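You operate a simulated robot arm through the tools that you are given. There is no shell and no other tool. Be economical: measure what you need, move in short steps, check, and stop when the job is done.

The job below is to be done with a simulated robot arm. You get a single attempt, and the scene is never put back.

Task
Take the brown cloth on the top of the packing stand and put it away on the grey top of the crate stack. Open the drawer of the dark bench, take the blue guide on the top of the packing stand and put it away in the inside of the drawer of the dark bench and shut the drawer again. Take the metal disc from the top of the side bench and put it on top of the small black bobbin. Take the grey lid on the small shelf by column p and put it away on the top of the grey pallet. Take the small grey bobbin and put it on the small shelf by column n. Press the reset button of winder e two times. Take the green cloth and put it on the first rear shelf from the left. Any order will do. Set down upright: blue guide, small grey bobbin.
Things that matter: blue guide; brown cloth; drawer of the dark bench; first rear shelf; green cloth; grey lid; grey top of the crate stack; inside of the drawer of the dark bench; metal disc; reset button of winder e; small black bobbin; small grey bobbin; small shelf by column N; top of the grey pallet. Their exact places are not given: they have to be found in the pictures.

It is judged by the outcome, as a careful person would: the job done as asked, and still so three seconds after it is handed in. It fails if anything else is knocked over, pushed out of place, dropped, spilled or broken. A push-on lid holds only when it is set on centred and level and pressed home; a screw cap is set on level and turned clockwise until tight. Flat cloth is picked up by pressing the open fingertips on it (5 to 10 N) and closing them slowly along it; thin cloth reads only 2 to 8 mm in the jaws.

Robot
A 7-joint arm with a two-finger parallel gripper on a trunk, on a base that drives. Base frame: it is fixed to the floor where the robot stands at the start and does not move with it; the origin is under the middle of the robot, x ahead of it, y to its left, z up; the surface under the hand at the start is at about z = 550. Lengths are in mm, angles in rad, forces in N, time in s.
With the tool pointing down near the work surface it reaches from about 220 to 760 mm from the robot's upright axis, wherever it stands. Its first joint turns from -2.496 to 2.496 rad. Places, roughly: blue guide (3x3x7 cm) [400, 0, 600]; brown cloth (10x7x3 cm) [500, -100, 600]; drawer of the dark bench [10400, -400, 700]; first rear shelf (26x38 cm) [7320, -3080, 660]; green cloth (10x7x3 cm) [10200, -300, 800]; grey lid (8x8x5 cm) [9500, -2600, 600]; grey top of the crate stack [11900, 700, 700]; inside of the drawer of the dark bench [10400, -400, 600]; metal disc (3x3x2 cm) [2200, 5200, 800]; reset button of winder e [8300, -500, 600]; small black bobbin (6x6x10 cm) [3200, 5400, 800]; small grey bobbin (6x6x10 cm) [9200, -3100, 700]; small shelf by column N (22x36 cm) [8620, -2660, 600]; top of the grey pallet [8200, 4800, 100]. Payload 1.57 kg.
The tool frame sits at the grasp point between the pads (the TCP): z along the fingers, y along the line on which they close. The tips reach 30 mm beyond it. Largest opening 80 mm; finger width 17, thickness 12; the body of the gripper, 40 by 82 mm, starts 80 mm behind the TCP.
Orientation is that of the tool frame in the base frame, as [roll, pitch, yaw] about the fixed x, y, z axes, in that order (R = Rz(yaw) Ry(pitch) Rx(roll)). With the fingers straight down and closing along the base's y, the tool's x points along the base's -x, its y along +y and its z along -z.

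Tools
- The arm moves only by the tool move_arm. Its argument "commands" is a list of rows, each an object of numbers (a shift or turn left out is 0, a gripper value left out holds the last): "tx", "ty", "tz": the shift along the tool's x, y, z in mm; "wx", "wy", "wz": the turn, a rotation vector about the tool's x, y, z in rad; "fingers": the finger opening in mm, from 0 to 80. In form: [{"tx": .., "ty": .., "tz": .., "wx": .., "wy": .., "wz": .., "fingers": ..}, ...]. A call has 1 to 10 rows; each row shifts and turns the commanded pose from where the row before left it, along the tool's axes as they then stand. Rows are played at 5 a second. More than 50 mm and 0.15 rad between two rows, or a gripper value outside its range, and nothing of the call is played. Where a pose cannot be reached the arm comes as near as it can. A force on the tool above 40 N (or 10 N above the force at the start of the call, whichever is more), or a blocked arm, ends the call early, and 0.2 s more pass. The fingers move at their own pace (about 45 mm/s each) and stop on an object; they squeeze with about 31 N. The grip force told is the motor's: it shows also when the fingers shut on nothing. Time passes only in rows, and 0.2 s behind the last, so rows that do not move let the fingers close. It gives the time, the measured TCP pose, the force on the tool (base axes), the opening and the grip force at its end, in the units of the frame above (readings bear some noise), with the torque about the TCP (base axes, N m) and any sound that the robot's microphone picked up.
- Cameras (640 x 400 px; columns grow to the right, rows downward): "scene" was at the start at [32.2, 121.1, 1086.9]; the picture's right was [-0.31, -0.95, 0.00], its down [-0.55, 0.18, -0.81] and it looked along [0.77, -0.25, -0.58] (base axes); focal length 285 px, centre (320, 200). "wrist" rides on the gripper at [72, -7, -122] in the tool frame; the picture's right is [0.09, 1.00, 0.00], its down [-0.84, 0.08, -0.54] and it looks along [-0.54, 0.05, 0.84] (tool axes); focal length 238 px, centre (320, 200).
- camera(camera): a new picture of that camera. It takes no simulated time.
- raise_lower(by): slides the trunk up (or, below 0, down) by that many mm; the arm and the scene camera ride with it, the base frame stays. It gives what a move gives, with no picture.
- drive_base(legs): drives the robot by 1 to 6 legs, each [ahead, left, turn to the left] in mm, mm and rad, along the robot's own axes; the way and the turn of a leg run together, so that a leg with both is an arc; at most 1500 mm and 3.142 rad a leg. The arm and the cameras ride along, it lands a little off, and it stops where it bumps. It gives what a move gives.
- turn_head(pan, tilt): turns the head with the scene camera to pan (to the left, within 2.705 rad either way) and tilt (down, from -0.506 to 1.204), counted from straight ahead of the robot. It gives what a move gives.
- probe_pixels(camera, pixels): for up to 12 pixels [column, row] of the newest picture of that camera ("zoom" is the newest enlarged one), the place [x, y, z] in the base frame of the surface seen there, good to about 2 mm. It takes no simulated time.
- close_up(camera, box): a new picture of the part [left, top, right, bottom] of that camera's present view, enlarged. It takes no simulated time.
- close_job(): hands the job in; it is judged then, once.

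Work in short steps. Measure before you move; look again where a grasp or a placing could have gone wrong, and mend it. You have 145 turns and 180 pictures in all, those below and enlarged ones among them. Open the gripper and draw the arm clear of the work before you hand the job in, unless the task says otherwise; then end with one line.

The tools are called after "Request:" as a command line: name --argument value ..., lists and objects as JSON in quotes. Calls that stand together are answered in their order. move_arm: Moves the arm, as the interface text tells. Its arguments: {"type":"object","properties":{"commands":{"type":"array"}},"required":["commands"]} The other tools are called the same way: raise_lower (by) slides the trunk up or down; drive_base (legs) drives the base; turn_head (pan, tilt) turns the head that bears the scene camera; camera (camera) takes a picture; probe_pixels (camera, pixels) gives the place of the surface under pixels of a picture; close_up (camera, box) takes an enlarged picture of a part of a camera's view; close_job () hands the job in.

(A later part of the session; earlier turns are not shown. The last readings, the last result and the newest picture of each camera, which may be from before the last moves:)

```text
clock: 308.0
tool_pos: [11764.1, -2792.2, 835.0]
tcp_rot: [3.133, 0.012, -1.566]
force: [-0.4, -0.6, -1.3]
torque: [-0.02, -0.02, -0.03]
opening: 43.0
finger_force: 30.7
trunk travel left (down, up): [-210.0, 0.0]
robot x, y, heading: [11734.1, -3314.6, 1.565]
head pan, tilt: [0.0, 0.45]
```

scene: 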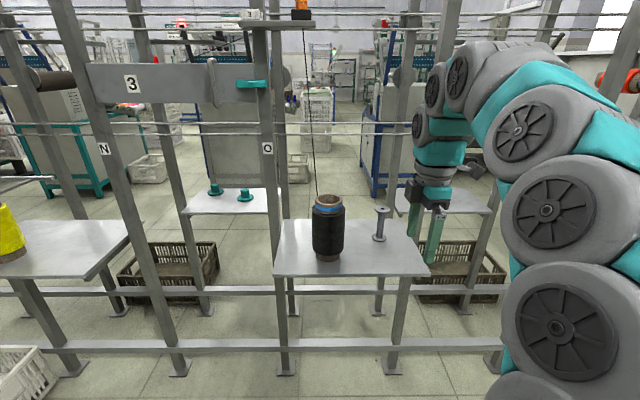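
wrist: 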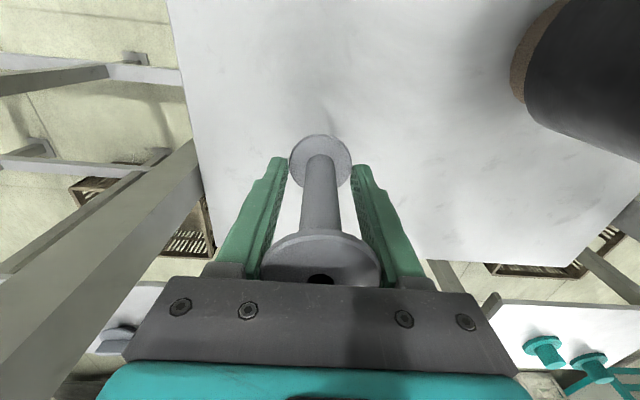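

Aligned with the gap. I'll drive through, turn left and go down the aisle to the front of column N.

Request:
drive_base --legs '[[1420, 0, 0], [0, 0, 1.575], [1500, 0, 0], [1500, 0, 0], [0, 0, 1.57]]'

Request:
camera --camera "scene"

```text
clock: 336.9
tool_pos: [8739.2, -2500.6, 834.7]
tcp_rot: [3.134, 0.011, 1.637]
force: [0.7, 0.0, -0.3]
torque: [-0.02, 0.0, 0.01]
opening: 42.9
finger_force: 30.5
trunk travel left (down, up): [-210.0, 0.0]
robot x, y, heading: [8737.3, -1975.8, -1.509]
head pan, tilt: [0.0, 0.45]
```

```text
125 pictures are left
```

scene: 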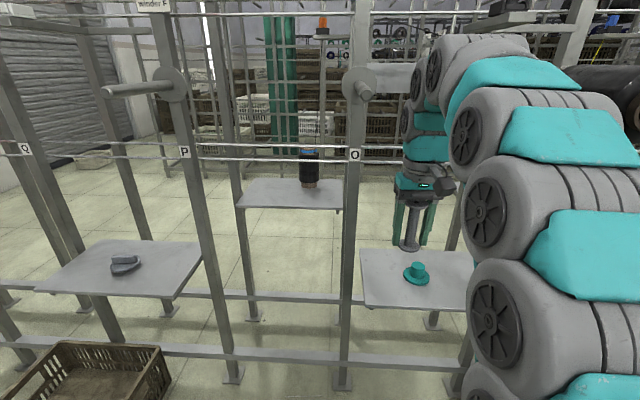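

The hand is near shelf N. I'll look down with the wrist camera to find a free spot.

Request:
camera --camera "wrist"

Request:
probe_pixels --camera "scene" --pixels '[[367, 255], [372, 303], [460, 308], [417, 280], [417, 265], [450, 290], [385, 285], [390, 262], [355, 155], [125, 262]]'

```text
124 pictures are left
```

wrist: 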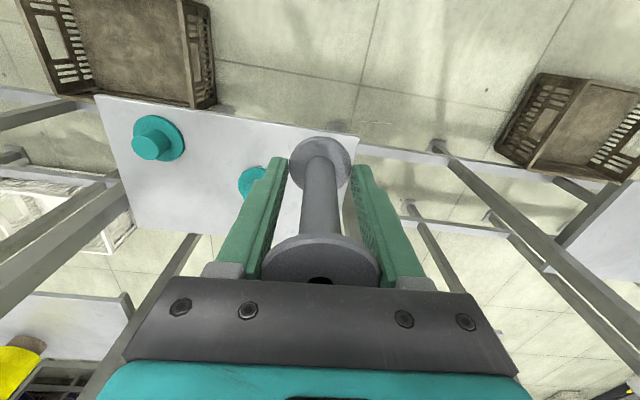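

```text
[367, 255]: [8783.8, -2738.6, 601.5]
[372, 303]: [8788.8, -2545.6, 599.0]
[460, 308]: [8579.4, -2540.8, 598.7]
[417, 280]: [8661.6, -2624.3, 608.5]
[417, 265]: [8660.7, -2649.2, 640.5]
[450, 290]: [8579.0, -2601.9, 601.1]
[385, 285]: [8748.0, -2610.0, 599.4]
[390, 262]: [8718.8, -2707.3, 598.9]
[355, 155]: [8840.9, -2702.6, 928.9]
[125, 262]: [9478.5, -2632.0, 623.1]
```

Shelf N spans x≈8440–8795, y -2770 to -2540, z 600; caps are at (8661,-2630) and (8519,-2574). I'll place the bobbin at (8750,-2612).

Request:
move_arm --commands '[{"tx": -40, "ty": 4}, {"tx": -40}, {"tx": -32}, {"tz": 45}, {"tz": 45}, {"tz": 45}, {"tz": 35}, {}]'

Request:
camera --camera "wrist"

```text
clock: 338.7
tool_pos: [8747.5, -2579.9, 646.4]
tcp_rot: [3.131, 0.013, 1.639]
force: [-1.3, -0.4, -0.4]
torque: [0.01, 0.03, 0.04]
opening: 42.8
finger_force: 31.4
out of reach, approached as far as the arm can: row 2, 3
trunk travel left (down, up): [-210.0, 0.0]
robot x, y, heading: [8737.2, -1977.3, -1.511]
head pan, tilt: [0.0, 0.45]
```

```text
123 pictures are left
```

wrist: 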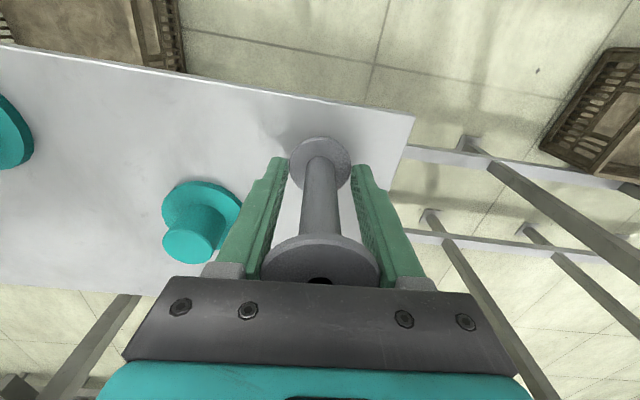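

It fell short at y=-2580 while high. I'll move 30 mm further in at this height and set it down gently.

Request:
move_arm --commands '[{"tx": -30}, {}, {"tz": 6}, {"tz": 4}, {"tz": 2}, {"tz": 2}, {}]'

```text
clock: 340.3
tool_pos: [8748.7, -2609.6, 632.5]
tcp_rot: [3.133, 0.011, 1.641]
force: [0.8, -0.5, 6.7]
torque: [-0.06, 0.07, 0.01]
opening: 42.8
finger_force: 31.1
trunk travel left (down, up): [-210.0, 0.0]
robot x, y, heading: [8737.9, -1980.9, -1.512]
head pan, tilt: [0.0, 0.45]
```

Touching with 6.7 N. I'll open just enough (56 mm) and lift straight up past the top flange.

Request:
move_arm --commands '[{"fingers": 50}, {"fingers": 56}, {}, {}, {"tz": -40}, {"tz": -40}, {"tz": -40}, {}]'

Request:
camera --camera "wrist"

```text
clock: 342.1
tool_pos: [8746.0, -2606.7, 752.6]
tcp_rot: [3.133, 0.011, 1.639]
force: [0.6, 0.0, 0.5]
torque: [0.02, -0.01, -0.04]
opening: 56.1
finger_force: 0.1
trunk travel left (down, up): [-210.0, 0.0]
robot x, y, heading: [8739.6, -1978.2, -1.517]
head pan, tilt: [0.0, 0.45]
```

```text
122 pictures are left
```

wrist: 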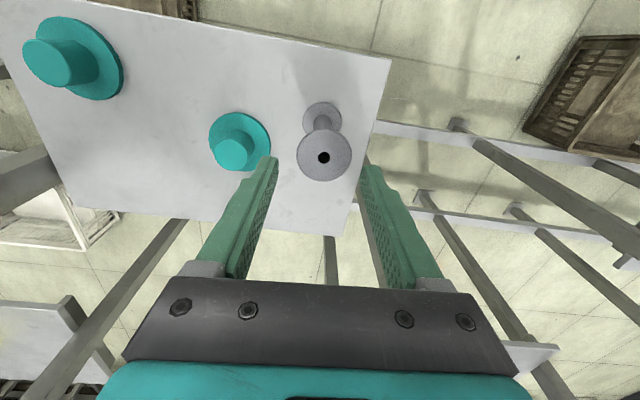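

The grey bobbin stands upright on shelf N. Next is the lid by column P: back off, strafe left to x≈9475, and look.

Request:
drive_base --legs '[[-200, 0, -0.055], [0, 735, 0]]'

Request:
turn_head --pan 0.0 --tilt 0.6

Request:
camera --camera "scene"

Request:
close_up --camera "scene" --box '[220, 150, 420, 280]'

```text
clock: 347.3
tool_pos: [9435.2, -2404.4, 751.7]
tcp_rot: [3.134, 0.01, 1.586]
force: [-0.6, 0.1, 0.2]
torque: [0.01, 0.01, -0.04]
opening: 55.9
finger_force: 0.1
trunk travel left (down, up): [-210.0, 0.0]
robot x, y, heading: [9463.9, -1776.6, -1.567]
head pan, tilt: [0.0, 0.45]
```

```text
clock: 348.0
tool_pos: [9436.8, -2405.1, 751.6]
tcp_rot: [3.133, 0.012, 1.585]
force: [-0.7, 1.2, 0.8]
torque: [0.0, -0.01, 0.01]
opening: 56.3
finger_force: 0.1
trunk travel left (down, up): [-210.0, 0.0]
robot x, y, heading: [9461.2, -1775.0, -1.566]
head pan, tilt: [0.0, 0.6]
```

```text
121 pictures are left
```

scene: 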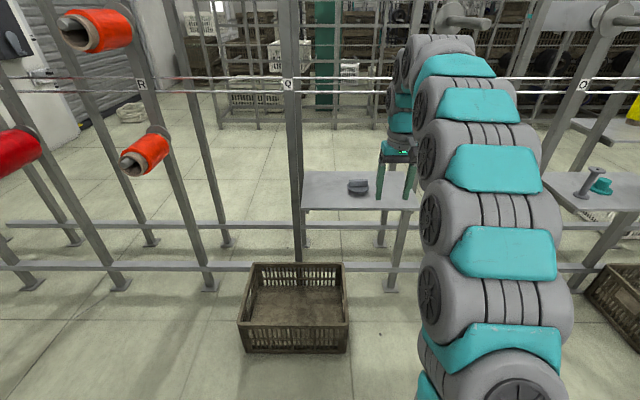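

```text
3.08 times, centred on (320, 215) of scene
```

zoom: 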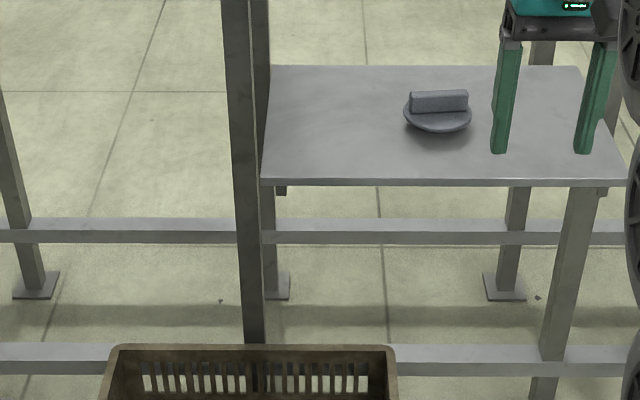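

The lid has a bar handle running along x. I'll go over it and look down.

Request:
move_arm --commands '[{"ty": 42, "fingers": 80}, {}]'

Request:
drive_base --legs '[[215, 0, 0]]'

Request:
camera --camera "wrist"

```text
clock: 348.6
tool_pos: [9479.2, -2405.9, 752.2]
tcp_rot: [3.131, 0.011, 1.586]
force: [0.1, -0.3, -0.2]
torque: [-0.01, 0.02, 0.02]
opening: 80.1
finger_force: 0.1
trunk travel left (down, up): [-210.0, 0.0]
robot x, y, heading: [9462.7, -1777.5, -1.565]
head pan, tilt: [0.0, 0.6]
```

```text
clock: 350.3
tool_pos: [9479.1, -2624.8, 752.2]
tcp_rot: [3.133, 0.01, 1.583]
force: [-0.8, -1.4, 0.0]
torque: [-0.01, -0.01, 0.01]
opening: 79.9
finger_force: 0.0
trunk travel left (down, up): [-210.0, 0.0]
robot x, y, heading: [9460.6, -1997.0, -1.561]
head pan, tilt: [0.0, 0.6]
```

```text
119 pictures are left
```

wrist: 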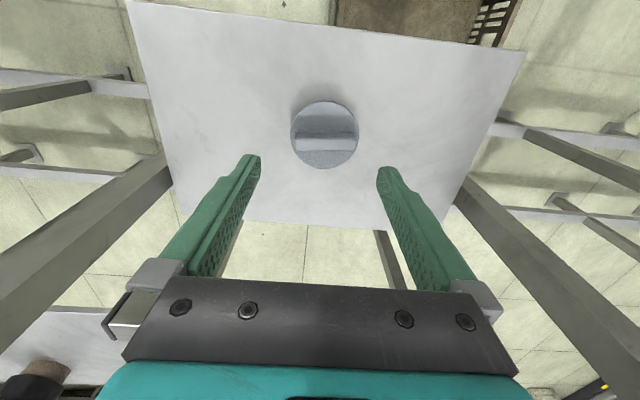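

Request:
close_up --camera "wrist" --box '[270, 85, 380, 185]'

Request:
probe_pixels --camera "wrist" --pixels '[[297, 140], [325, 140], [353, 140], [325, 134], [325, 160], [325, 110], [400, 140], [292, 135], [357, 130], [325, 147]]'

```text
4.00 times, centred on (325, 135) of wrist
```

zoom: 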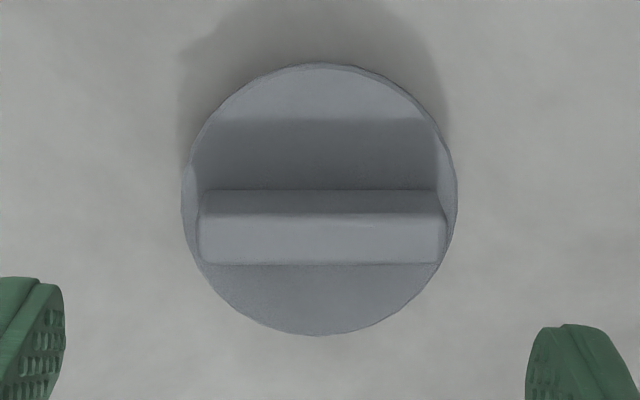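

```text
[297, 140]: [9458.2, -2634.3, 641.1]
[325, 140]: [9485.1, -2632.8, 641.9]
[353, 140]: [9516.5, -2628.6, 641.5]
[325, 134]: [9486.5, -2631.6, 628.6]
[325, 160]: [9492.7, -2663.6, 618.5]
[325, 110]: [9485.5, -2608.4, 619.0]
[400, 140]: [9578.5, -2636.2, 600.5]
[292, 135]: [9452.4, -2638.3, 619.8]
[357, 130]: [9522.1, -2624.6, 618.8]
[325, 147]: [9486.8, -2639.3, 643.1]
```

The bar is centred at (9487,-2636), 64 mm long along x (turned ~0.1 rad), top 643 and disc top 619. I'll align, descend to TCP 653 and grip the bar ends.

Request:
move_arm --commands '[{"tx": -11, "ty": 8, "wz": -0.09}, {"tz": 40}, {"tz": 35}, {"tz": 24}, {}, {"fingers": 50}, {"fingers": 0}, {}, {}]'

Request:
camera --camera "wrist"

```text
clock: 352.3
tool_pos: [9488.9, -2636.0, 652.9]
tcp_rot: [3.133, 0.012, 1.674]
force: [-0.2, -1.2, 0.5]
torque: [-0.02, 0.03, 0.01]
opening: 62.5
finger_force: 31.9
trunk travel left (down, up): [-210.0, 0.0]
robot x, y, heading: [9462.9, -1996.9, -1.568]
head pan, tilt: [0.0, 0.6]
```

```text
117 pictures are left
```

wrist: 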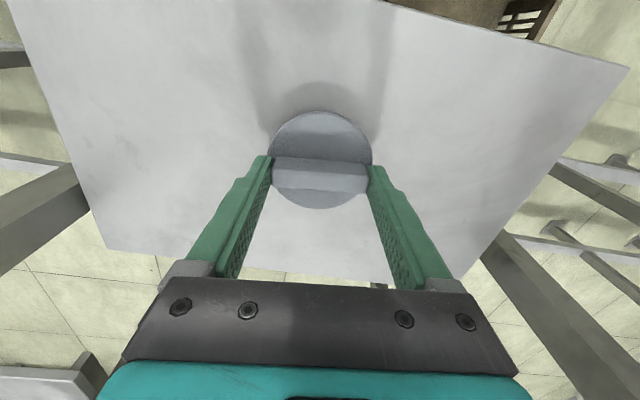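

Good grip at 62.5 mm. I'll lift, tuck the arm in, back off and head around the bench end again.

Request:
move_arm --commands '[{"tz": -45}, {"tz": -45}, {"tz": -20}, {}]'

Request:
drive_base --legs '[[-150, 0, 0]]'

Request:
move_arm --commands '[{"tx": 45}, {"tx": 45}, {"tx": 45}, {"tx": 30, "tz": -35}, {"tz": -35}, {}]'

Request:
drive_base --legs '[[0, 1050, 0], [0, 1020, 0]]'

```text
clock: 353.3
tool_pos: [9488.1, -2635.9, 762.4]
tcp_rot: [3.133, 0.01, 1.675]
force: [0.5, -0.2, -0.4]
torque: [0.02, 0.03, 0.02]
opening: 62.6
finger_force: 31.0
trunk travel left (down, up): [-210.0, 0.0]
robot x, y, heading: [9463.7, -2001.6, -1.567]
head pan, tilt: [0.0, 0.6]
```

```text
clock: 354.6
tool_pos: [9487.8, -2487.0, 762.3]
tcp_rot: [3.133, 0.011, 1.674]
force: [1.0, -0.2, 0.1]
torque: [0.0, 0.02, 0.01]
opening: 62.6
finger_force: 31.2
trunk travel left (down, up): [-210.0, 0.0]
robot x, y, heading: [9462.3, -1852.4, -1.566]
head pan, tilt: [0.0, 0.6]
```

```text
clock: 356.0
tool_pos: [9469.0, -2323.0, 830.2]
tcp_rot: [3.133, 0.013, 1.674]
force: [-0.8, -0.2, -0.6]
torque: [-0.03, 0.0, 0.01]
opening: 62.6
finger_force: 30.3
trunk travel left (down, up): [-210.0, 0.0]
robot x, y, heading: [9460.9, -1850.8, -1.564]
head pan, tilt: [0.0, 0.6]
```

```text
clock: 366.2
tool_pos: [11523.4, -2298.4, 830.0]
tcp_rot: [3.132, 0.011, 1.696]
force: [-0.4, 0.2, 0.4]
torque: [-0.02, 0.07, 0.01]
opening: 62.4
finger_force: 30.6
trunk travel left (down, up): [-210.0, 0.0]
robot x, y, heading: [11504.3, -1824.3, -1.547]
head pan, tilt: [0.0, 0.6]
```

Backing through the gap and past the corner, then I'll look toward +y.

Request:
drive_base --legs '[[-1300, 0, -0.022], [-450, 0, 0], [-640, -440, 0]]'

Request:
turn_head --pan -2.5 --tilt 0.3

Request:
camera --camera "scene"

```text
clock: 378.8
tool_pos: [11042.4, 87.8, 830.4]
tcp_rot: [3.133, 0.013, 1.669]
force: [0.8, -0.6, -0.1]
torque: [0.02, -0.01, 0.05]
opening: 62.2
finger_force: 31.0
trunk travel left (down, up): [-210.0, 0.0]
robot x, y, heading: [11038.5, 562.1, -1.569]
head pan, tilt: [0.0, 0.6]
```

```text
clock: 381.1
tool_pos: [11042.0, 88.1, 829.5]
tcp_rot: [3.132, 0.012, 1.667]
force: [0.6, 0.5, 0.2]
torque: [-0.02, 0.0, -0.01]
opening: 62.5
finger_force: 30.8
trunk travel left (down, up): [-210.0, 0.0]
robot x, y, heading: [11037.1, 565.7, -1.567]
head pan, tilt: [-2.499, 0.3]
```

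```text
116 pictures are left
```

scene: 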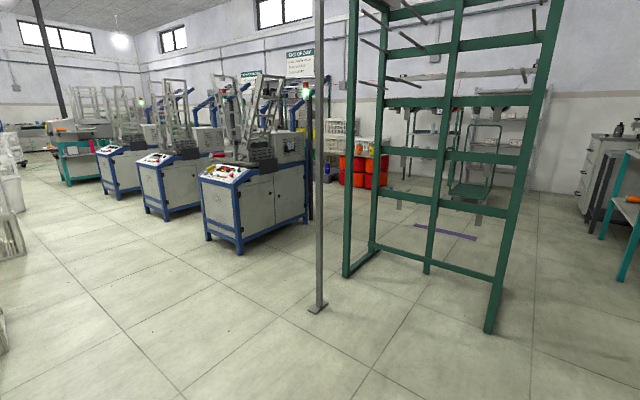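

I'll measure the post, green rack and winder corners to find a route to the left aisle.

Request:
probe_pixels --camera "scene" --pixels '[[317, 307], [345, 275], [490, 330], [370, 245], [240, 250], [308, 215], [205, 238], [360, 185], [430, 270], [300, 150], [435, 230]]'

Request:
close_up --camera "scene" --box '[120, 70, 420, 260]'

```text
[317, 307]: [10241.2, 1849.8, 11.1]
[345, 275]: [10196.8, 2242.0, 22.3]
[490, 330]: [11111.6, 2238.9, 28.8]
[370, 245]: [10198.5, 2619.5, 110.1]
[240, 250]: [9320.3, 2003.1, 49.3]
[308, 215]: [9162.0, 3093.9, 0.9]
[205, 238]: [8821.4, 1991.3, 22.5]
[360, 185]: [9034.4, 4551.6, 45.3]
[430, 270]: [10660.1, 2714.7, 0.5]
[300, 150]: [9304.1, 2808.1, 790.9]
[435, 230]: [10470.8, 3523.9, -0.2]
```

```text
2.11 times, centred on (270, 165) of scene
```

zoom: 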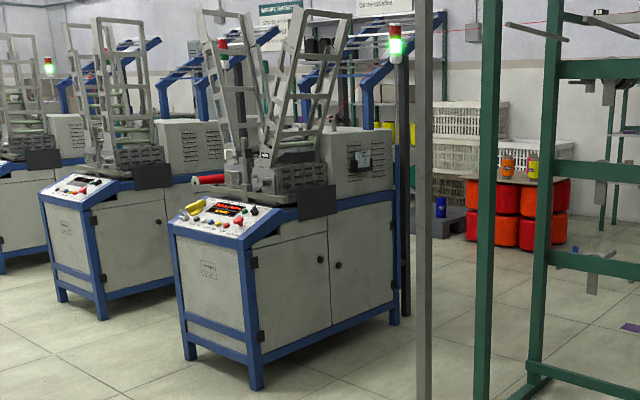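

There's an 880 mm gap between the last winder (x≤9320) and the green rack (x≥10197). I'll move over, turn to face +y and line up with it at x≈9760.

Request:
drive_base --legs '[[0, -600, 0], [0, 0, -1.57], [0, 0, -1.57], [600, 670, 0]]'

Request:
turn_head --pan 0.2 --tilt 0.3

Request:
camera --camera "scene"

```text
clock: 396.5
tool_pos: [9777.2, 1641.9, 830.5]
tcp_rot: [3.132, 0.012, -1.478]
force: [-0.9, 0.3, -0.5]
torque: [-0.02, 0.0, 0.02]
opening: 62.6
finger_force: 31.4
trunk travel left (down, up): [-210.0, 0.0]
robot x, y, heading: [9780.4, 1166.4, 1.567]
head pan, tilt: [-2.499, 0.3]
```

```text
clock: 398.9
tool_pos: [9777.7, 1643.5, 830.4]
tcp_rot: [3.133, 0.012, -1.478]
force: [-1.0, -0.1, 0.2]
torque: [0.04, 0.01, 0.02]
opening: 62.7
finger_force: 30.6
trunk travel left (down, up): [-210.0, 0.0]
robot x, y, heading: [9781.7, 1167.9, 1.562]
head pan, tilt: [0.201, 0.3]
```

```text
114 pictures are left
```

scene: 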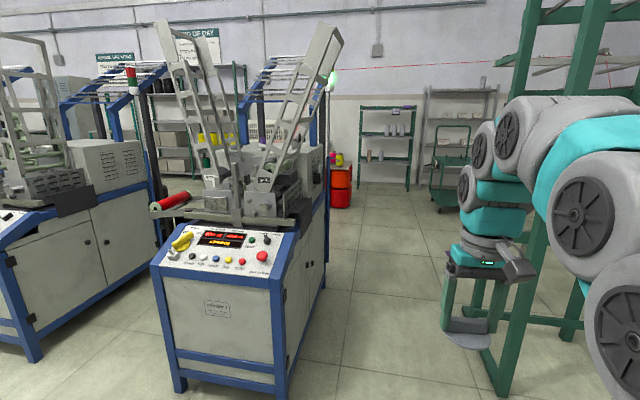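

Clear ahead. I'll drive between them to y≈3450, turn to face -x and look for the grey pallet.

Request:
drive_base --legs '[[1200, 0, 0], [1100, 0, 0], [0, 0, 1.0]]'

Request:
turn_head --pan 0.3 --tilt 0.4

Request:
camera --camera "scene"

```text
clock: 412.6
tool_pos: [9439.7, 3708.0, 829.4]
tcp_rot: [3.133, 0.013, -0.511]
force: [0.0, -0.5, -0.9]
torque: [-0.01, -0.02, -0.01]
opening: 62.5
finger_force: 30.8
trunk travel left (down, up): [-210.0, 0.0]
robot x, y, heading: [9831.8, 3443.5, 2.534]
head pan, tilt: [0.201, 0.3]
```

```text
clock: 413.3
tool_pos: [9440.8, 3708.8, 831.0]
tcp_rot: [3.134, 0.013, -0.51]
force: [-0.3, -0.4, -0.6]
torque: [0.01, 0.02, 0.03]
opening: 62.6
finger_force: 30.6
trunk travel left (down, up): [-210.0, 0.0]
robot x, y, heading: [9832.0, 3435.8, 2.536]
head pan, tilt: [0.3, 0.4]
```

```text
113 pictures are left
```

scene: 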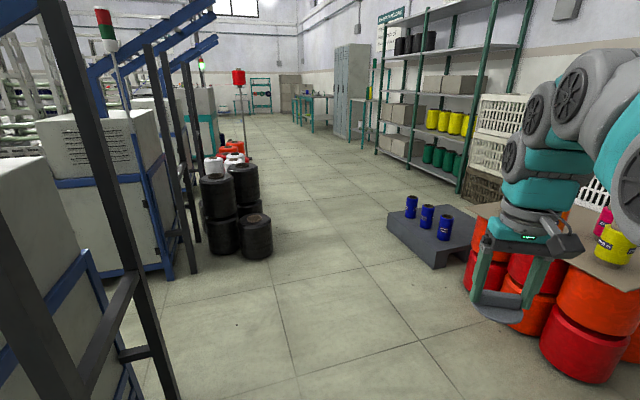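

The grey pallet is at (440,235) with three blue cans on it. I'll zoom and measure.

Request:
close_up --camera "scene" --box '[370, 170, 500, 290]'

Request:
probe_pixels --camera "scene" --pixels '[[390, 215], [433, 262], [410, 230], [435, 245], [411, 215], [427, 228], [444, 240], [460, 210], [475, 235], [400, 200], [258, 250], [470, 280]]'

```text
3.33 times, centred on (435, 230) of scene
```

zoom: 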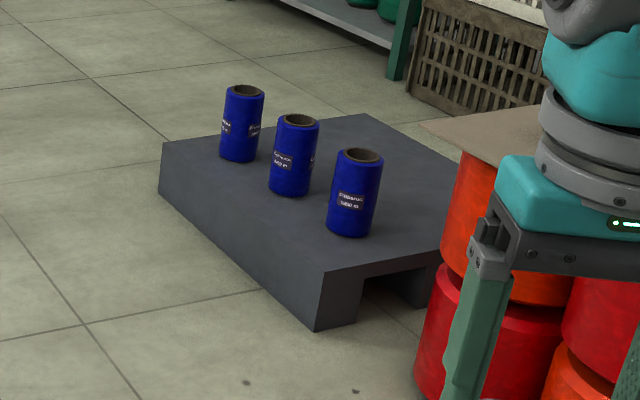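

```text
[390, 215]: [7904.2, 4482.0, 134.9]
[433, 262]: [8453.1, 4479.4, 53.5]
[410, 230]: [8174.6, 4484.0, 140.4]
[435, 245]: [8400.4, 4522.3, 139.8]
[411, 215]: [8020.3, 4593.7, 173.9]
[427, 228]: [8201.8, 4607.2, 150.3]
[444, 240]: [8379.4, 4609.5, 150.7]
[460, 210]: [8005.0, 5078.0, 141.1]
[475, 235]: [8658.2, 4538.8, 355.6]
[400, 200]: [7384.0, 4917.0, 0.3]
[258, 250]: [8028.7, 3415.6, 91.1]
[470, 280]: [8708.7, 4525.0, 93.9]
```

The pallet top is z 140, x 7900–8500, y 4480–5100, with spools along y≈4610. I'll approach from its -x side; first I drive along the lane and turn to face +x.

Request:
drive_base --legs '[[0, 0, 0.606], [930, -545, 0], [1330, 0, 0], [0, 0, 1.57], [0, 0, 1.57]]'

Request:
turn_head --pan 0.6 --tilt 0.5

Request:
camera --camera "scene"

```text
clock: 434.4
tool_pos: [8061.2, 4000.8, 829.4]
tcp_rot: [3.132, 0.012, -3.003]
force: [-0.1, 0.3, 0.4]
torque: [-0.03, 0.02, -0.02]
opening: 62.5
finger_force: 31.1
trunk travel left (down, up): [-210.0, 0.0]
robot x, y, heading: [7585.8, 3979.3, 0.038]
head pan, tilt: [0.3, 0.4]
```

```text
clock: 435.2
tool_pos: [8061.3, 4001.5, 830.1]
tcp_rot: [3.132, 0.011, -3.001]
force: [0.1, -0.7, -0.6]
torque: [-0.03, -0.01, -0.01]
opening: 62.4
finger_force: 30.9
trunk travel left (down, up): [-210.0, 0.0]
robot x, y, heading: [7586.2, 3976.6, 0.043]
head pan, tilt: [0.6, 0.499]
```

```text
111 pictures are left
```

scene: 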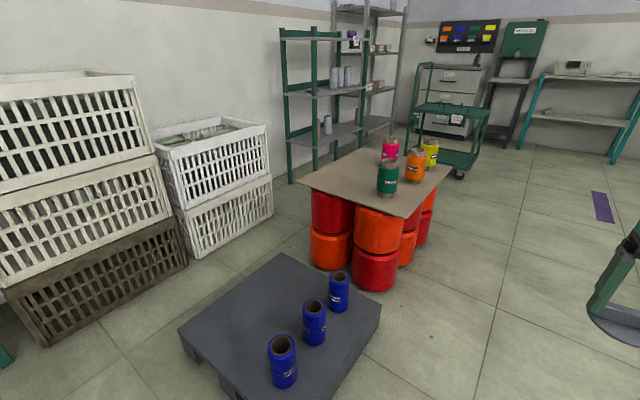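

I'll measure the pallet's free area and the crates nearby.

Request:
probe_pixels --camera "scene" --pixels '[[182, 330], [282, 257], [250, 300], [270, 290], [45, 345], [185, 265], [110, 310], [282, 370], [378, 305]]'

```text
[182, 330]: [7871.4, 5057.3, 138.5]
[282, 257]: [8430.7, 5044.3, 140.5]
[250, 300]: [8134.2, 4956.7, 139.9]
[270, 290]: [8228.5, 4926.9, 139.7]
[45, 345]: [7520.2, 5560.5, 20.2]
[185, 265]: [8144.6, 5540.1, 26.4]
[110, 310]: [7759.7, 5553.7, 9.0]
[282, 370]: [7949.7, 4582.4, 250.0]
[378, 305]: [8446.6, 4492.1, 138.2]
```

Target spot is (8080,4860). I'll strafe there, lower the trunk fully and begin descending.

Request:
drive_base --legs '[[40, 870, -0.04]]'

Request:
raise_lower --by -210

Request:
move_arm --commands '[{"tz": 45}, {"tz": 45}, {"tz": 45}, {"tz": 45}, {"tz": 45}, {"tz": 45}, {}]'

Request:
camera --camera "wrist"

```text
clock: 439.8
tool_pos: [8076.0, 4863.9, 831.1]
tcp_rot: [3.132, 0.013, -3.025]
force: [-0.4, 0.3, -0.5]
torque: [-0.01, 0.02, -0.01]
opening: 62.4
finger_force: 31.2
trunk travel left (down, up): [-210.0, 0.0]
robot x, y, heading: [7598.5, 4854.1, 0.02]
head pan, tilt: [0.6, 0.499]
```

```text
clock: 442.1
tool_pos: [8075.3, 4863.9, 620.7]
tcp_rot: [3.131, 0.013, -3.025]
force: [0.2, -0.2, -0.5]
torque: [0.01, 0.02, -0.04]
opening: 62.6
finger_force: 31.0
trunk travel left (down, up): [0.0, 210.0]
robot x, y, heading: [7603.8, 4852.5, 0.018]
head pan, tilt: [0.6, 0.499]
```

```text
clock: 443.7
tool_pos: [8077.4, 4864.6, 350.7]
tcp_rot: [3.133, 0.012, -3.024]
force: [-1.0, 0.0, -1.1]
torque: [0.02, -0.02, 0.01]
opening: 62.4
finger_force: 31.5
trunk travel left (down, up): [0.0, 210.0]
robot x, y, heading: [7596.1, 4850.7, 0.018]
head pan, tilt: [0.6, 0.499]
```

```text
110 pictures are left
```

wrist: 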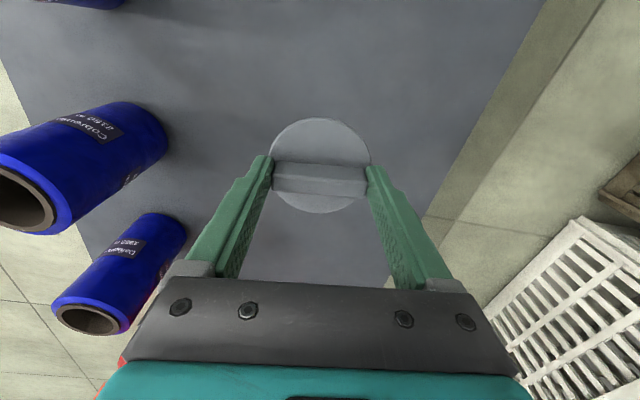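

Reach is fine; the spot below is free. I'll lower to about z 193 and feel for contact.

Request:
move_arm --commands '[{"tz": 45}, {"tz": 45}, {"tz": 40}, {"tz": 18}, {"tz": 6}, {"tz": 3}, {}]'

```text
clock: 445.3
tool_pos: [8082.1, 4868.2, 196.3]
tcp_rot: [3.133, 0.01, -3.024]
force: [0.3, 0.2, -0.8]
torque: [0.0, 0.0, 0.0]
opening: 62.4
finger_force: 30.9
trunk travel left (down, up): [0.0, 210.0]
robot x, y, heading: [7600.1, 4851.2, 0.02]
head pan, tilt: [0.6, 0.499]
```

Request:
move_arm --commands '[{"tz": 2}, {"tz": 2}, {}]'

```text
clock: 446.1
tool_pos: [8081.0, 4867.1, 192.4]
tcp_rot: [3.132, 0.014, -3.026]
force: [0.8, -2.6, 22.6]
torque: [-0.18, -0.15, 0.01]
opening: 62.3
finger_force: 31.2
trunk travel left (down, up): [0.0, 210.0]
robot x, y, heading: [7598.7, 4849.8, 0.014]
head pan, tilt: [0.6, 0.499]
```

Firm contact (22.6 N). I'll release and rise.

Request:
move_arm --commands '[{"tz": -1}, {"fingers": 80}, {}, {}, {"tz": -40}, {"tz": -45}, {"tz": -45}, {}]'

Request:
camera --camera "wrist"

Request:
move_arm --commands '[{"tz": -45}, {"tz": -45}, {"tz": -45}, {"tz": -45}, {"tz": -45}, {"tz": -45}, {"tz": -35}, {}]'

Request:
raise_lower --by 210

```text
clock: 447.9
tool_pos: [8081.4, 4867.0, 321.6]
tcp_rot: [3.133, 0.01, -3.024]
force: [0.2, -0.4, -0.9]
torque: [-0.02, -0.01, 0.02]
opening: 80.0
finger_force: 0.1
trunk travel left (down, up): [0.0, 210.0]
robot x, y, heading: [7600.8, 4852.2, 0.016]
head pan, tilt: [0.6, 0.499]
```

```text
109 pictures are left
```

wrist: 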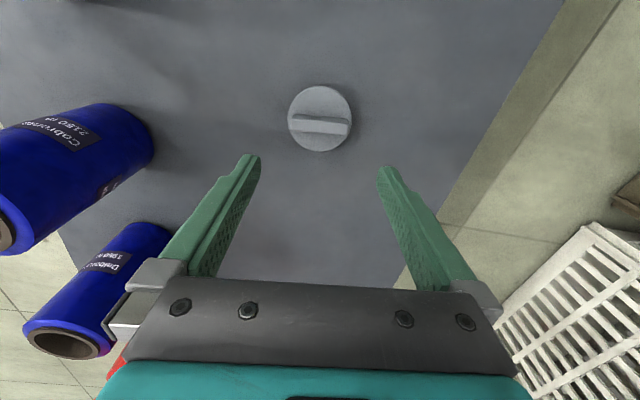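

```text
clock: 449.7
tool_pos: [8075.6, 4861.4, 625.9]
tcp_rot: [3.133, 0.013, -3.025]
force: [-0.1, -0.1, 0.0]
torque: [0.01, 0.0, 0.0]
opening: 79.9
finger_force: 0.0
trunk travel left (down, up): [0.0, 210.0]
robot x, y, heading: [7600.9, 4853.0, 0.02]
head pan, tilt: [0.6, 0.499]
```

```text
clock: 451.9
tool_pos: [8075.4, 4861.6, 835.5]
tcp_rot: [3.135, 0.011, -3.024]
force: [0.2, -0.7, -0.6]
torque: [0.0, -0.03, 0.01]
opening: 80.0
finger_force: 0.1
trunk travel left (down, up): [-210.0, 0.0]
robot x, y, heading: [7603.4, 4853.5, 0.019]
head pan, tilt: [0.6, 0.499]
```

The lid lies flat on the pallet. Next is the disc on the side bench: I'll return to the lane, face +y, and look down the lane toward -x.

Request:
drive_base --legs '[[0, -800, -0.02], [0, 0, 1.57]]'

Request:
turn_head --pan 1.5 --tilt 0.3

Request:
camera --camera "scene"

```text
clock: 459.9
tool_pos: [7623.9, 4533.5, 834.5]
tcp_rot: [3.133, 0.013, -1.509]
force: [0.4, -0.5, 0.1]
torque: [-0.01, 0.01, 0.04]
opening: 80.0
finger_force: 0.1
trunk travel left (down, up): [-210.0, 0.0]
robot x, y, heading: [7608.8, 4057.5, 1.535]
head pan, tilt: [0.6, 0.499]
```

```text
clock: 461.1
tool_pos: [7623.0, 4533.2, 835.1]
tcp_rot: [3.131, 0.01, -1.507]
force: [-0.3, -0.2, -0.6]
torque: [0.0, -0.04, 0.0]
opening: 80.0
finger_force: 0.0
trunk travel left (down, up): [-210.0, 0.0]
robot x, y, heading: [7607.3, 4057.5, 1.536]
head pan, tilt: [1.499, 0.3]
```

```text
108 pictures are left
```

scene: 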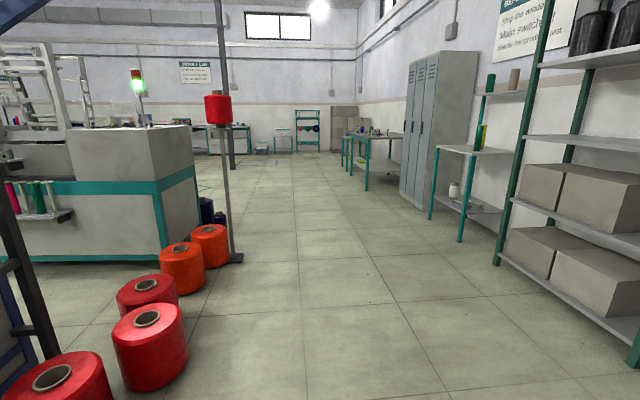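

The lane is clear. I'll measure its bounds and the side benches.

Request:
probe_pixels --camera "scene" --pixels '[[500, 262], [460, 240], [430, 215], [236, 258], [210, 240], [150, 360], [366, 188], [400, 160], [375, 135], [342, 165], [610, 330], [352, 140]]'

Request:
close_up --camera "scene" --box '[260, 90, 520, 250]'

```text
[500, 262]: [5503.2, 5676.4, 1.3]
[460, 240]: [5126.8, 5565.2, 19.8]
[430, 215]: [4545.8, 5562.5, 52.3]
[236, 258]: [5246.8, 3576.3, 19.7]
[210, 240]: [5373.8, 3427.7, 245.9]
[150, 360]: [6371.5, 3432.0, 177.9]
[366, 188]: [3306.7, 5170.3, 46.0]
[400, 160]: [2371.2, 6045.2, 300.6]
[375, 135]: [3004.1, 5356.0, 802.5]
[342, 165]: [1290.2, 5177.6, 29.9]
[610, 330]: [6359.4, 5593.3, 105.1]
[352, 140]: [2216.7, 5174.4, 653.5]
```

```text
2.46 times, centred on (390, 170) of scene
```

zoom: 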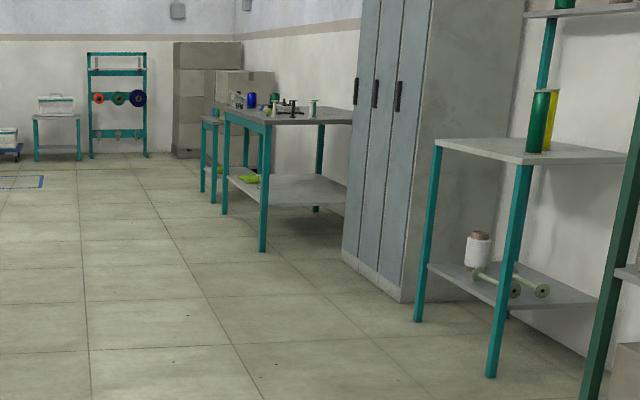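

The bench front is at y≈5170, top 800, x≈2200–3300. I'll strafe along the lane to x≈2700 and look at it.

Request:
drive_base --legs '[[0, 1500, 0.03], [0, 1500, 0], [0, 1500, 0], [0, 400, 0]]'

Request:
turn_head --pan 0.0 --tilt 0.35

Request:
camera --camera "scene"

```text
clock: 484.7
tool_pos: [2696.3, 4445.4, 834.8]
tcp_rot: [3.133, 0.012, -1.454]
force: [0.7, -0.1, 0.2]
torque: [0.0, -0.02, -0.02]
opening: 79.9
finger_force: 0.1
trunk travel left (down, up): [-210.0, 0.0]
robot x, y, heading: [2709.6, 3969.0, 1.591]
head pan, tilt: [1.499, 0.3]
```

```text
clock: 486.3
tool_pos: [2696.1, 4445.5, 835.6]
tcp_rot: [3.133, 0.011, -1.452]
force: [0.0, -0.2, 0.1]
torque: [-0.05, -0.02, -0.02]
opening: 80.0
finger_force: 0.1
trunk travel left (down, up): [-210.0, 0.0]
robot x, y, heading: [2709.4, 3969.1, 1.587]
head pan, tilt: [0.0, 0.351]
```

```text
106 pictures are left
```

scene: 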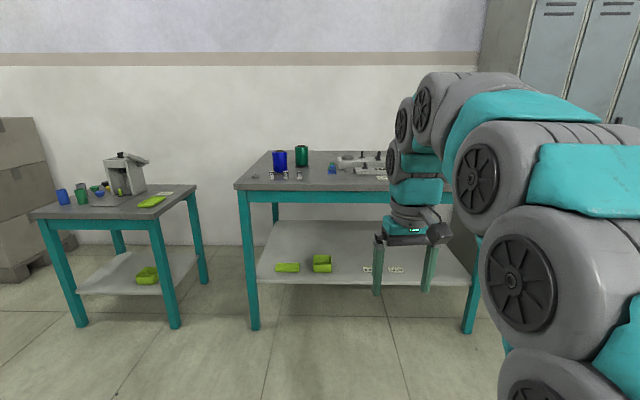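

I'll zoom on the bench top to find the metal disc.

Request:
close_up --camera "scene" --box '[230, 130, 410, 240]'

Request:
drive_base --legs '[[150, 400, -0.02]]'

Request:
camera --camera "scene"

Request:
close_up --camera "scene" --box '[320, 130, 560, 260]'

```text
3.56 times, centred on (320, 185) of scene
```

zoom: 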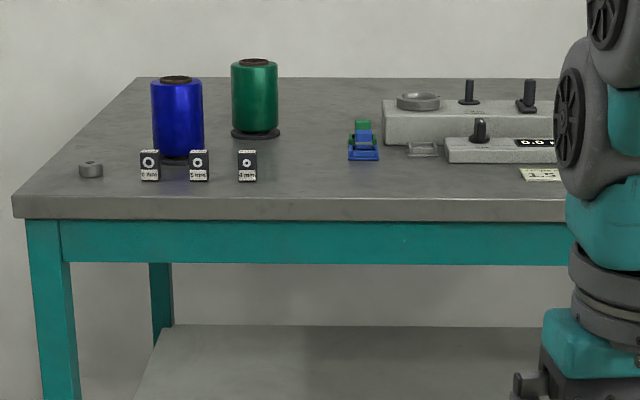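

```text
clock: 488.9
tool_pos: [2305.6, 4591.3, 835.9]
tcp_rot: [3.133, 0.013, -1.471]
force: [0.0, -0.5, 0.0]
torque: [0.02, 0.01, -0.02]
opening: 79.9
finger_force: 0.0
trunk travel left (down, up): [-210.0, 0.0]
robot x, y, heading: [2312.3, 4116.1, 1.568]
head pan, tilt: [0.0, 0.351]
```

```text
104 pictures are left
```

scene: 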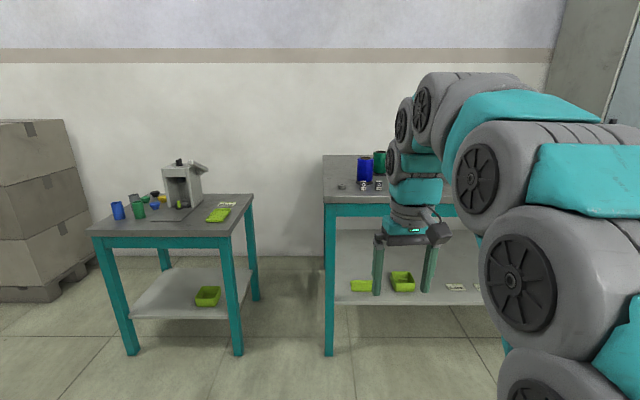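

```text
2.67 times, centred on (440, 195) of scene
```

zoom: 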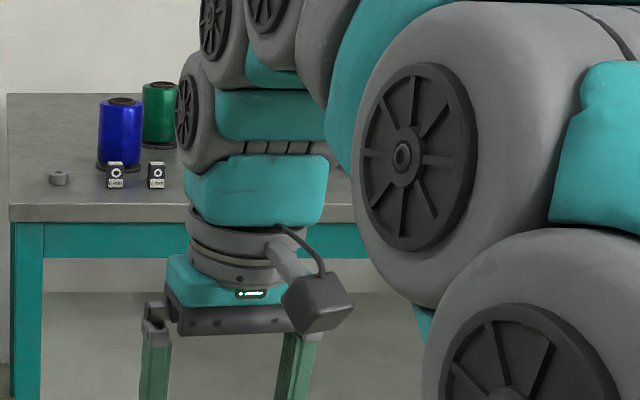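

The metal disc with a hole is at (60,178) in the zoom. I'll measure it and its neighbours.

Request:
probe_pixels --camera "zoom" --pixels '[[60, 174], [60, 182], [51, 178], [69, 178], [115, 175], [120, 130], [156, 175], [12, 210], [100, 200]]'

```text
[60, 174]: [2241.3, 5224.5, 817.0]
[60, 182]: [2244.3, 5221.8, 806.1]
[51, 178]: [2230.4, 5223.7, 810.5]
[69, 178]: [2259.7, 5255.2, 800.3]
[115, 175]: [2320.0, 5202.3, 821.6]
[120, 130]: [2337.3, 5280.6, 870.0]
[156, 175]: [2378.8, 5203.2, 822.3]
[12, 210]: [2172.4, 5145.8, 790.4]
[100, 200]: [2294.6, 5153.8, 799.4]
```

Disc centre is about (2244,5235), z 800–818. Because the black bobbin's top is high (~900), I'll use a hand tilted about 60° for both pick and place. I'll tilt here, clear of the bench.

Request:
move_arm --commands '[{"wz": 0.1, "fingers": 56}, {"wy": -0.15}, {"wy": -0.15}, {"wy": -0.15}, {"wy": -0.15}, {"wy": -0.15}, {"wy": -0.15}, {"wy": -0.147}, {}]'

Request:
turn_head --pan -0.85 --tilt 0.2

Request:
camera --camera "scene"

```text
clock: 490.9
tool_pos: [2302.9, 4591.0, 835.2]
tcp_rot: [3.12, 1.058, -1.586]
force: [0.0, -0.8, 0.3]
torque: [0.0, 0.0, -0.03]
opening: 55.9
finger_force: 0.1
trunk travel left (down, up): [-210.0, 0.0]
robot x, y, heading: [2308.4, 4115.9, 1.569]
head pan, tilt: [0.0, 0.351]
```

```text
clock: 492.1
tool_pos: [2304.4, 4591.6, 835.0]
tcp_rot: [3.124, 1.058, -1.587]
force: [0.3, 0.0, 0.0]
torque: [0.03, 0.04, 0.02]
opening: 55.8
finger_force: 0.1
trunk travel left (down, up): [-210.0, 0.0]
robot x, y, heading: [2313.2, 4113.4, 1.578]
head pan, tilt: [-0.85, 0.201]
```

```text
102 pictures are left
```

scene: 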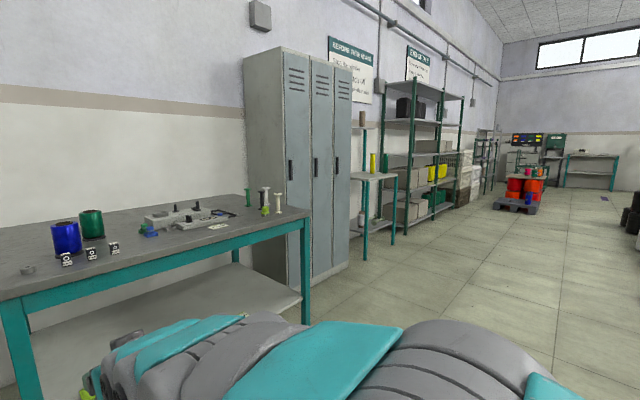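

I see three small bobbins at the bench's right end; the black one is at about (264,195). I'll zoom and measure.

Request:
close_up --camera "scene" --box '[220, 170, 310, 230]'

Request:
probe_pixels --camera "zoom" --pixels '[[310, 130], [310, 115], [310, 200], [310, 255], [192, 150], [415, 170], [320, 280], [195, 120]]'

```text
6.67 times, centred on (265, 200) of scene
```

zoom: 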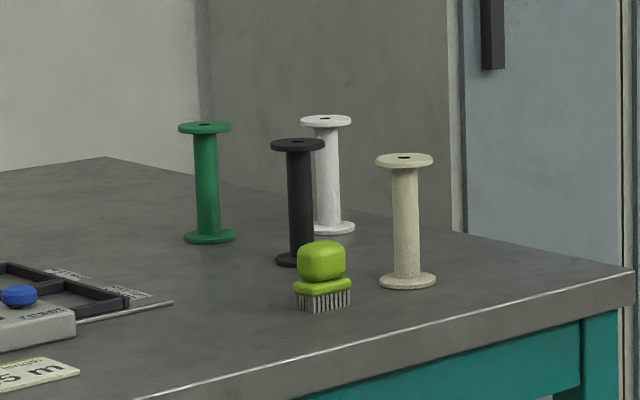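

```text
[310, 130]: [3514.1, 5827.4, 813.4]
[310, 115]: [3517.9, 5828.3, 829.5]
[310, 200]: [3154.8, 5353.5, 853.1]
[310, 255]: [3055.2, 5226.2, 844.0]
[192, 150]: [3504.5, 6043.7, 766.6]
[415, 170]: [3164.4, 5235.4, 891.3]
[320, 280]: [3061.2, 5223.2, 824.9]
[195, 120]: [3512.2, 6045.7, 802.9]
```

The black bobbin is at about (3155,5355) with top ≈900; a cream bobbin stands in front of it at (3165,5235), so a milder tilt is better. I'll test here whether a 45° tilt can reach z≈930.

Request:
move_arm --commands '[{"wy": 0.13}, {"wy": 0.13}, {"tx": -42, "tz": -4}, {"tx": -42, "tz": -3}, {"tx": -41, "tz": -3}, {}]'

```text
clock: 493.5
tool_pos: [2307.8, 4671.6, 931.4]
tcp_rot: [3.126, 0.797, -1.578]
force: [-0.3, -0.2, 0.3]
torque: [-0.01, -0.01, 0.0]
opening: 56.2
finger_force: 0.2
trunk travel left (down, up): [-210.0, 0.0]
robot x, y, heading: [2309.9, 4115.9, 1.573]
head pan, tilt: [-0.85, 0.201]
```

Reachable at 45°. I'll drive so that the hand is above the disc and check with the wrist camera.

Request:
drive_base --legs '[[540, 64, 0]]'

Request:
camera --camera "wrist"

```text
clock: 496.6
tool_pos: [2239.7, 5216.1, 930.5]
tcp_rot: [3.127, 0.797, -1.576]
force: [-0.1, 0.7, -0.2]
torque: [-0.01, -0.06, 0.0]
opening: 56.1
finger_force: 0.0
trunk travel left (down, up): [-210.0, 0.0]
robot x, y, heading: [2238.0, 4660.0, 1.579]
head pan, tilt: [-0.85, 0.201]
```

```text
100 pictures are left
```

wrist: 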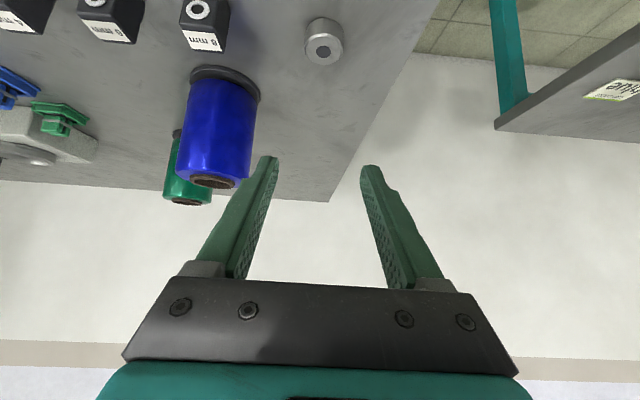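

Request:
close_up --camera "wrist" --box '[290, 10, 360, 70]'

Request:
probe_pixels --camera "wrist" --pixels '[[323, 35], [323, 44], [323, 62], [308, 50], [341, 48], [323, 22], [225, 45], [250, 85]]'

```text
6.67 times, centred on (325, 40) of wrist
```

zoom: 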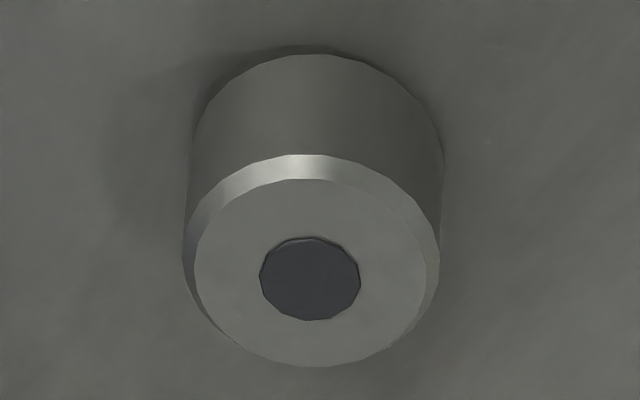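

```text
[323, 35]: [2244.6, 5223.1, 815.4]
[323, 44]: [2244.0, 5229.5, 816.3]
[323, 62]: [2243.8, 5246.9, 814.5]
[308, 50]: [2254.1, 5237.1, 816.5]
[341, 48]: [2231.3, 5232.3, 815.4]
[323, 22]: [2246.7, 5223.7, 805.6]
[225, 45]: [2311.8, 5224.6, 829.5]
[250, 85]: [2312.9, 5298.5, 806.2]
```

Disc centre is (2243.5,5235). I'll descend along the vertical to TCP (2243.5,5220,830).

Request:
move_arm --commands '[{"ty": -4, "tx": 24, "tz": 25}, {"tx": 24, "tz": 25}, {"tx": 14, "tz": 15}, {"tx": 5, "tz": 6}, {}]'

Request:
camera --camera "wrist"

```text
clock: 497.9
tool_pos: [2243.3, 5220.0, 834.5]
tcp_rot: [3.128, 0.796, -1.577]
force: [0.1, -0.3, 0.0]
torque: [-0.01, 0.0, -0.01]
opening: 56.1
finger_force: 0.0
trunk travel left (down, up): [-210.0, 0.0]
robot x, y, heading: [2245.3, 4662.0, 1.575]
head pan, tilt: [-0.85, 0.201]
```

```text
98 pictures are left
```

wrist: 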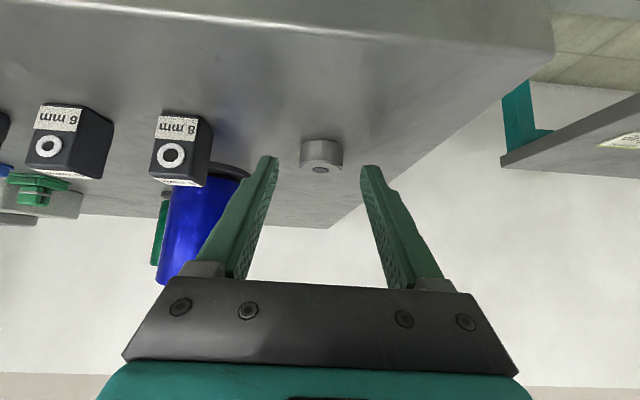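

The disc is between the fingertips. I'll go 5 mm down and close.

Request:
move_arm --commands '[{"tx": 4, "tz": 3}, {"fingers": 40}, {"fingers": 20}, {"fingers": 0}, {}, {}]'

Request:
camera --camera "wrist"

```text
clock: 499.2
tool_pos: [2243.5, 5220.0, 830.2]
tcp_rot: [3.128, 0.798, -1.576]
force: [-0.2, -1.2, -0.3]
torque: [0.01, -0.02, 0.0]
opening: 28.4
finger_force: 30.8
trunk travel left (down, up): [-210.0, 0.0]
robot x, y, heading: [2242.7, 4660.6, 1.58]
head pan, tilt: [-0.85, 0.201]
```

```text
97 pictures are left
```

wrist: 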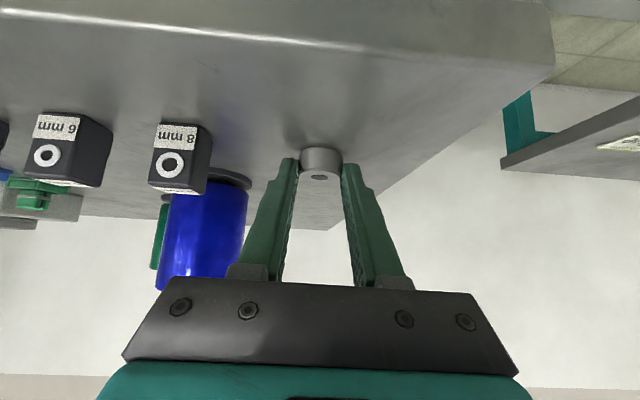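

Gripped at 28.4 mm. I'll lift straight up, back off, and strafe right toward the bobbins.

Request:
move_arm --commands '[{"tx": -26, "tz": -26}, {"tx": -26, "tz": -26}, {"tx": -22, "tz": -22}, {"tx": -20, "tz": -20}, {}]'

Request:
drive_base --legs '[[-200, 0, 0], [0, -900, 0]]'

Request:
turn_head --pan 0.0 --tilt 0.35

Request:
camera --camera "scene"

Request:
camera --camera "wrist"

```text
clock: 500.4
tool_pos: [2243.3, 5219.0, 963.8]
tcp_rot: [3.128, 0.796, -1.576]
force: [-0.1, 0.2, -0.3]
torque: [0.01, 0.0, 0.02]
opening: 28.5
finger_force: 31.3
trunk travel left (down, up): [-210.0, 0.0]
robot x, y, heading: [2241.8, 4661.1, 1.575]
head pan, tilt: [-0.85, 0.201]
```

```text
clock: 506.4
tool_pos: [3166.6, 5013.1, 962.5]
tcp_rot: [3.128, 0.797, -1.596]
force: [-0.1, 1.0, -0.1]
torque: [-0.02, 0.01, 0.03]
opening: 28.4
finger_force: 31.1
trunk travel left (down, up): [-210.0, 0.0]
robot x, y, heading: [3151.8, 4450.6, 1.556]
head pan, tilt: [-0.85, 0.201]
```

```text
clock: 507.6
tool_pos: [3166.9, 5012.7, 962.6]
tcp_rot: [3.127, 0.798, -1.595]
force: [0.4, -0.1, -0.1]
torque: [0.0, 0.0, 0.01]
opening: 28.7
finger_force: 31.0
trunk travel left (down, up): [-210.0, 0.0]
robot x, y, heading: [3156.6, 4453.9, 1.562]
head pan, tilt: [0.0, 0.351]
```

```text
96 pictures are left
```

scene: 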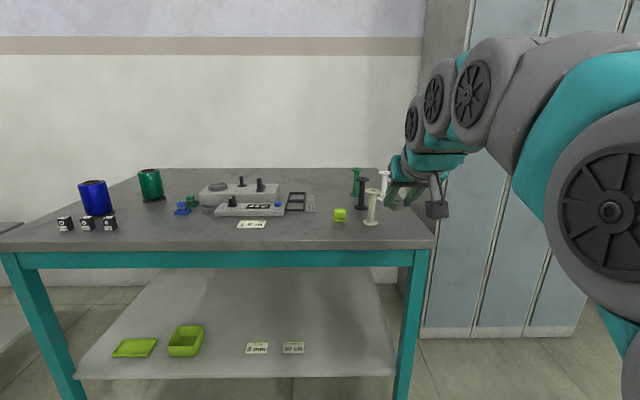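

```text
95 pictures are left
```

wrist: 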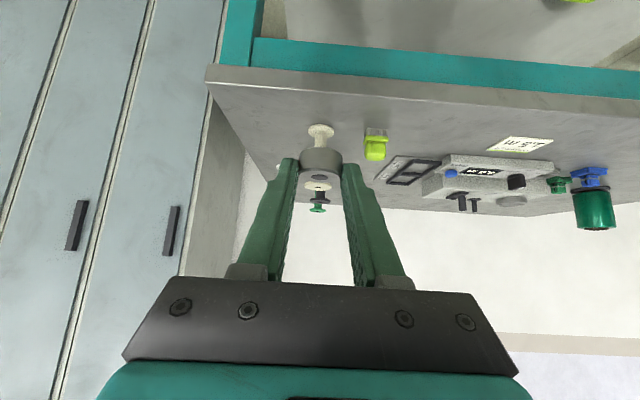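

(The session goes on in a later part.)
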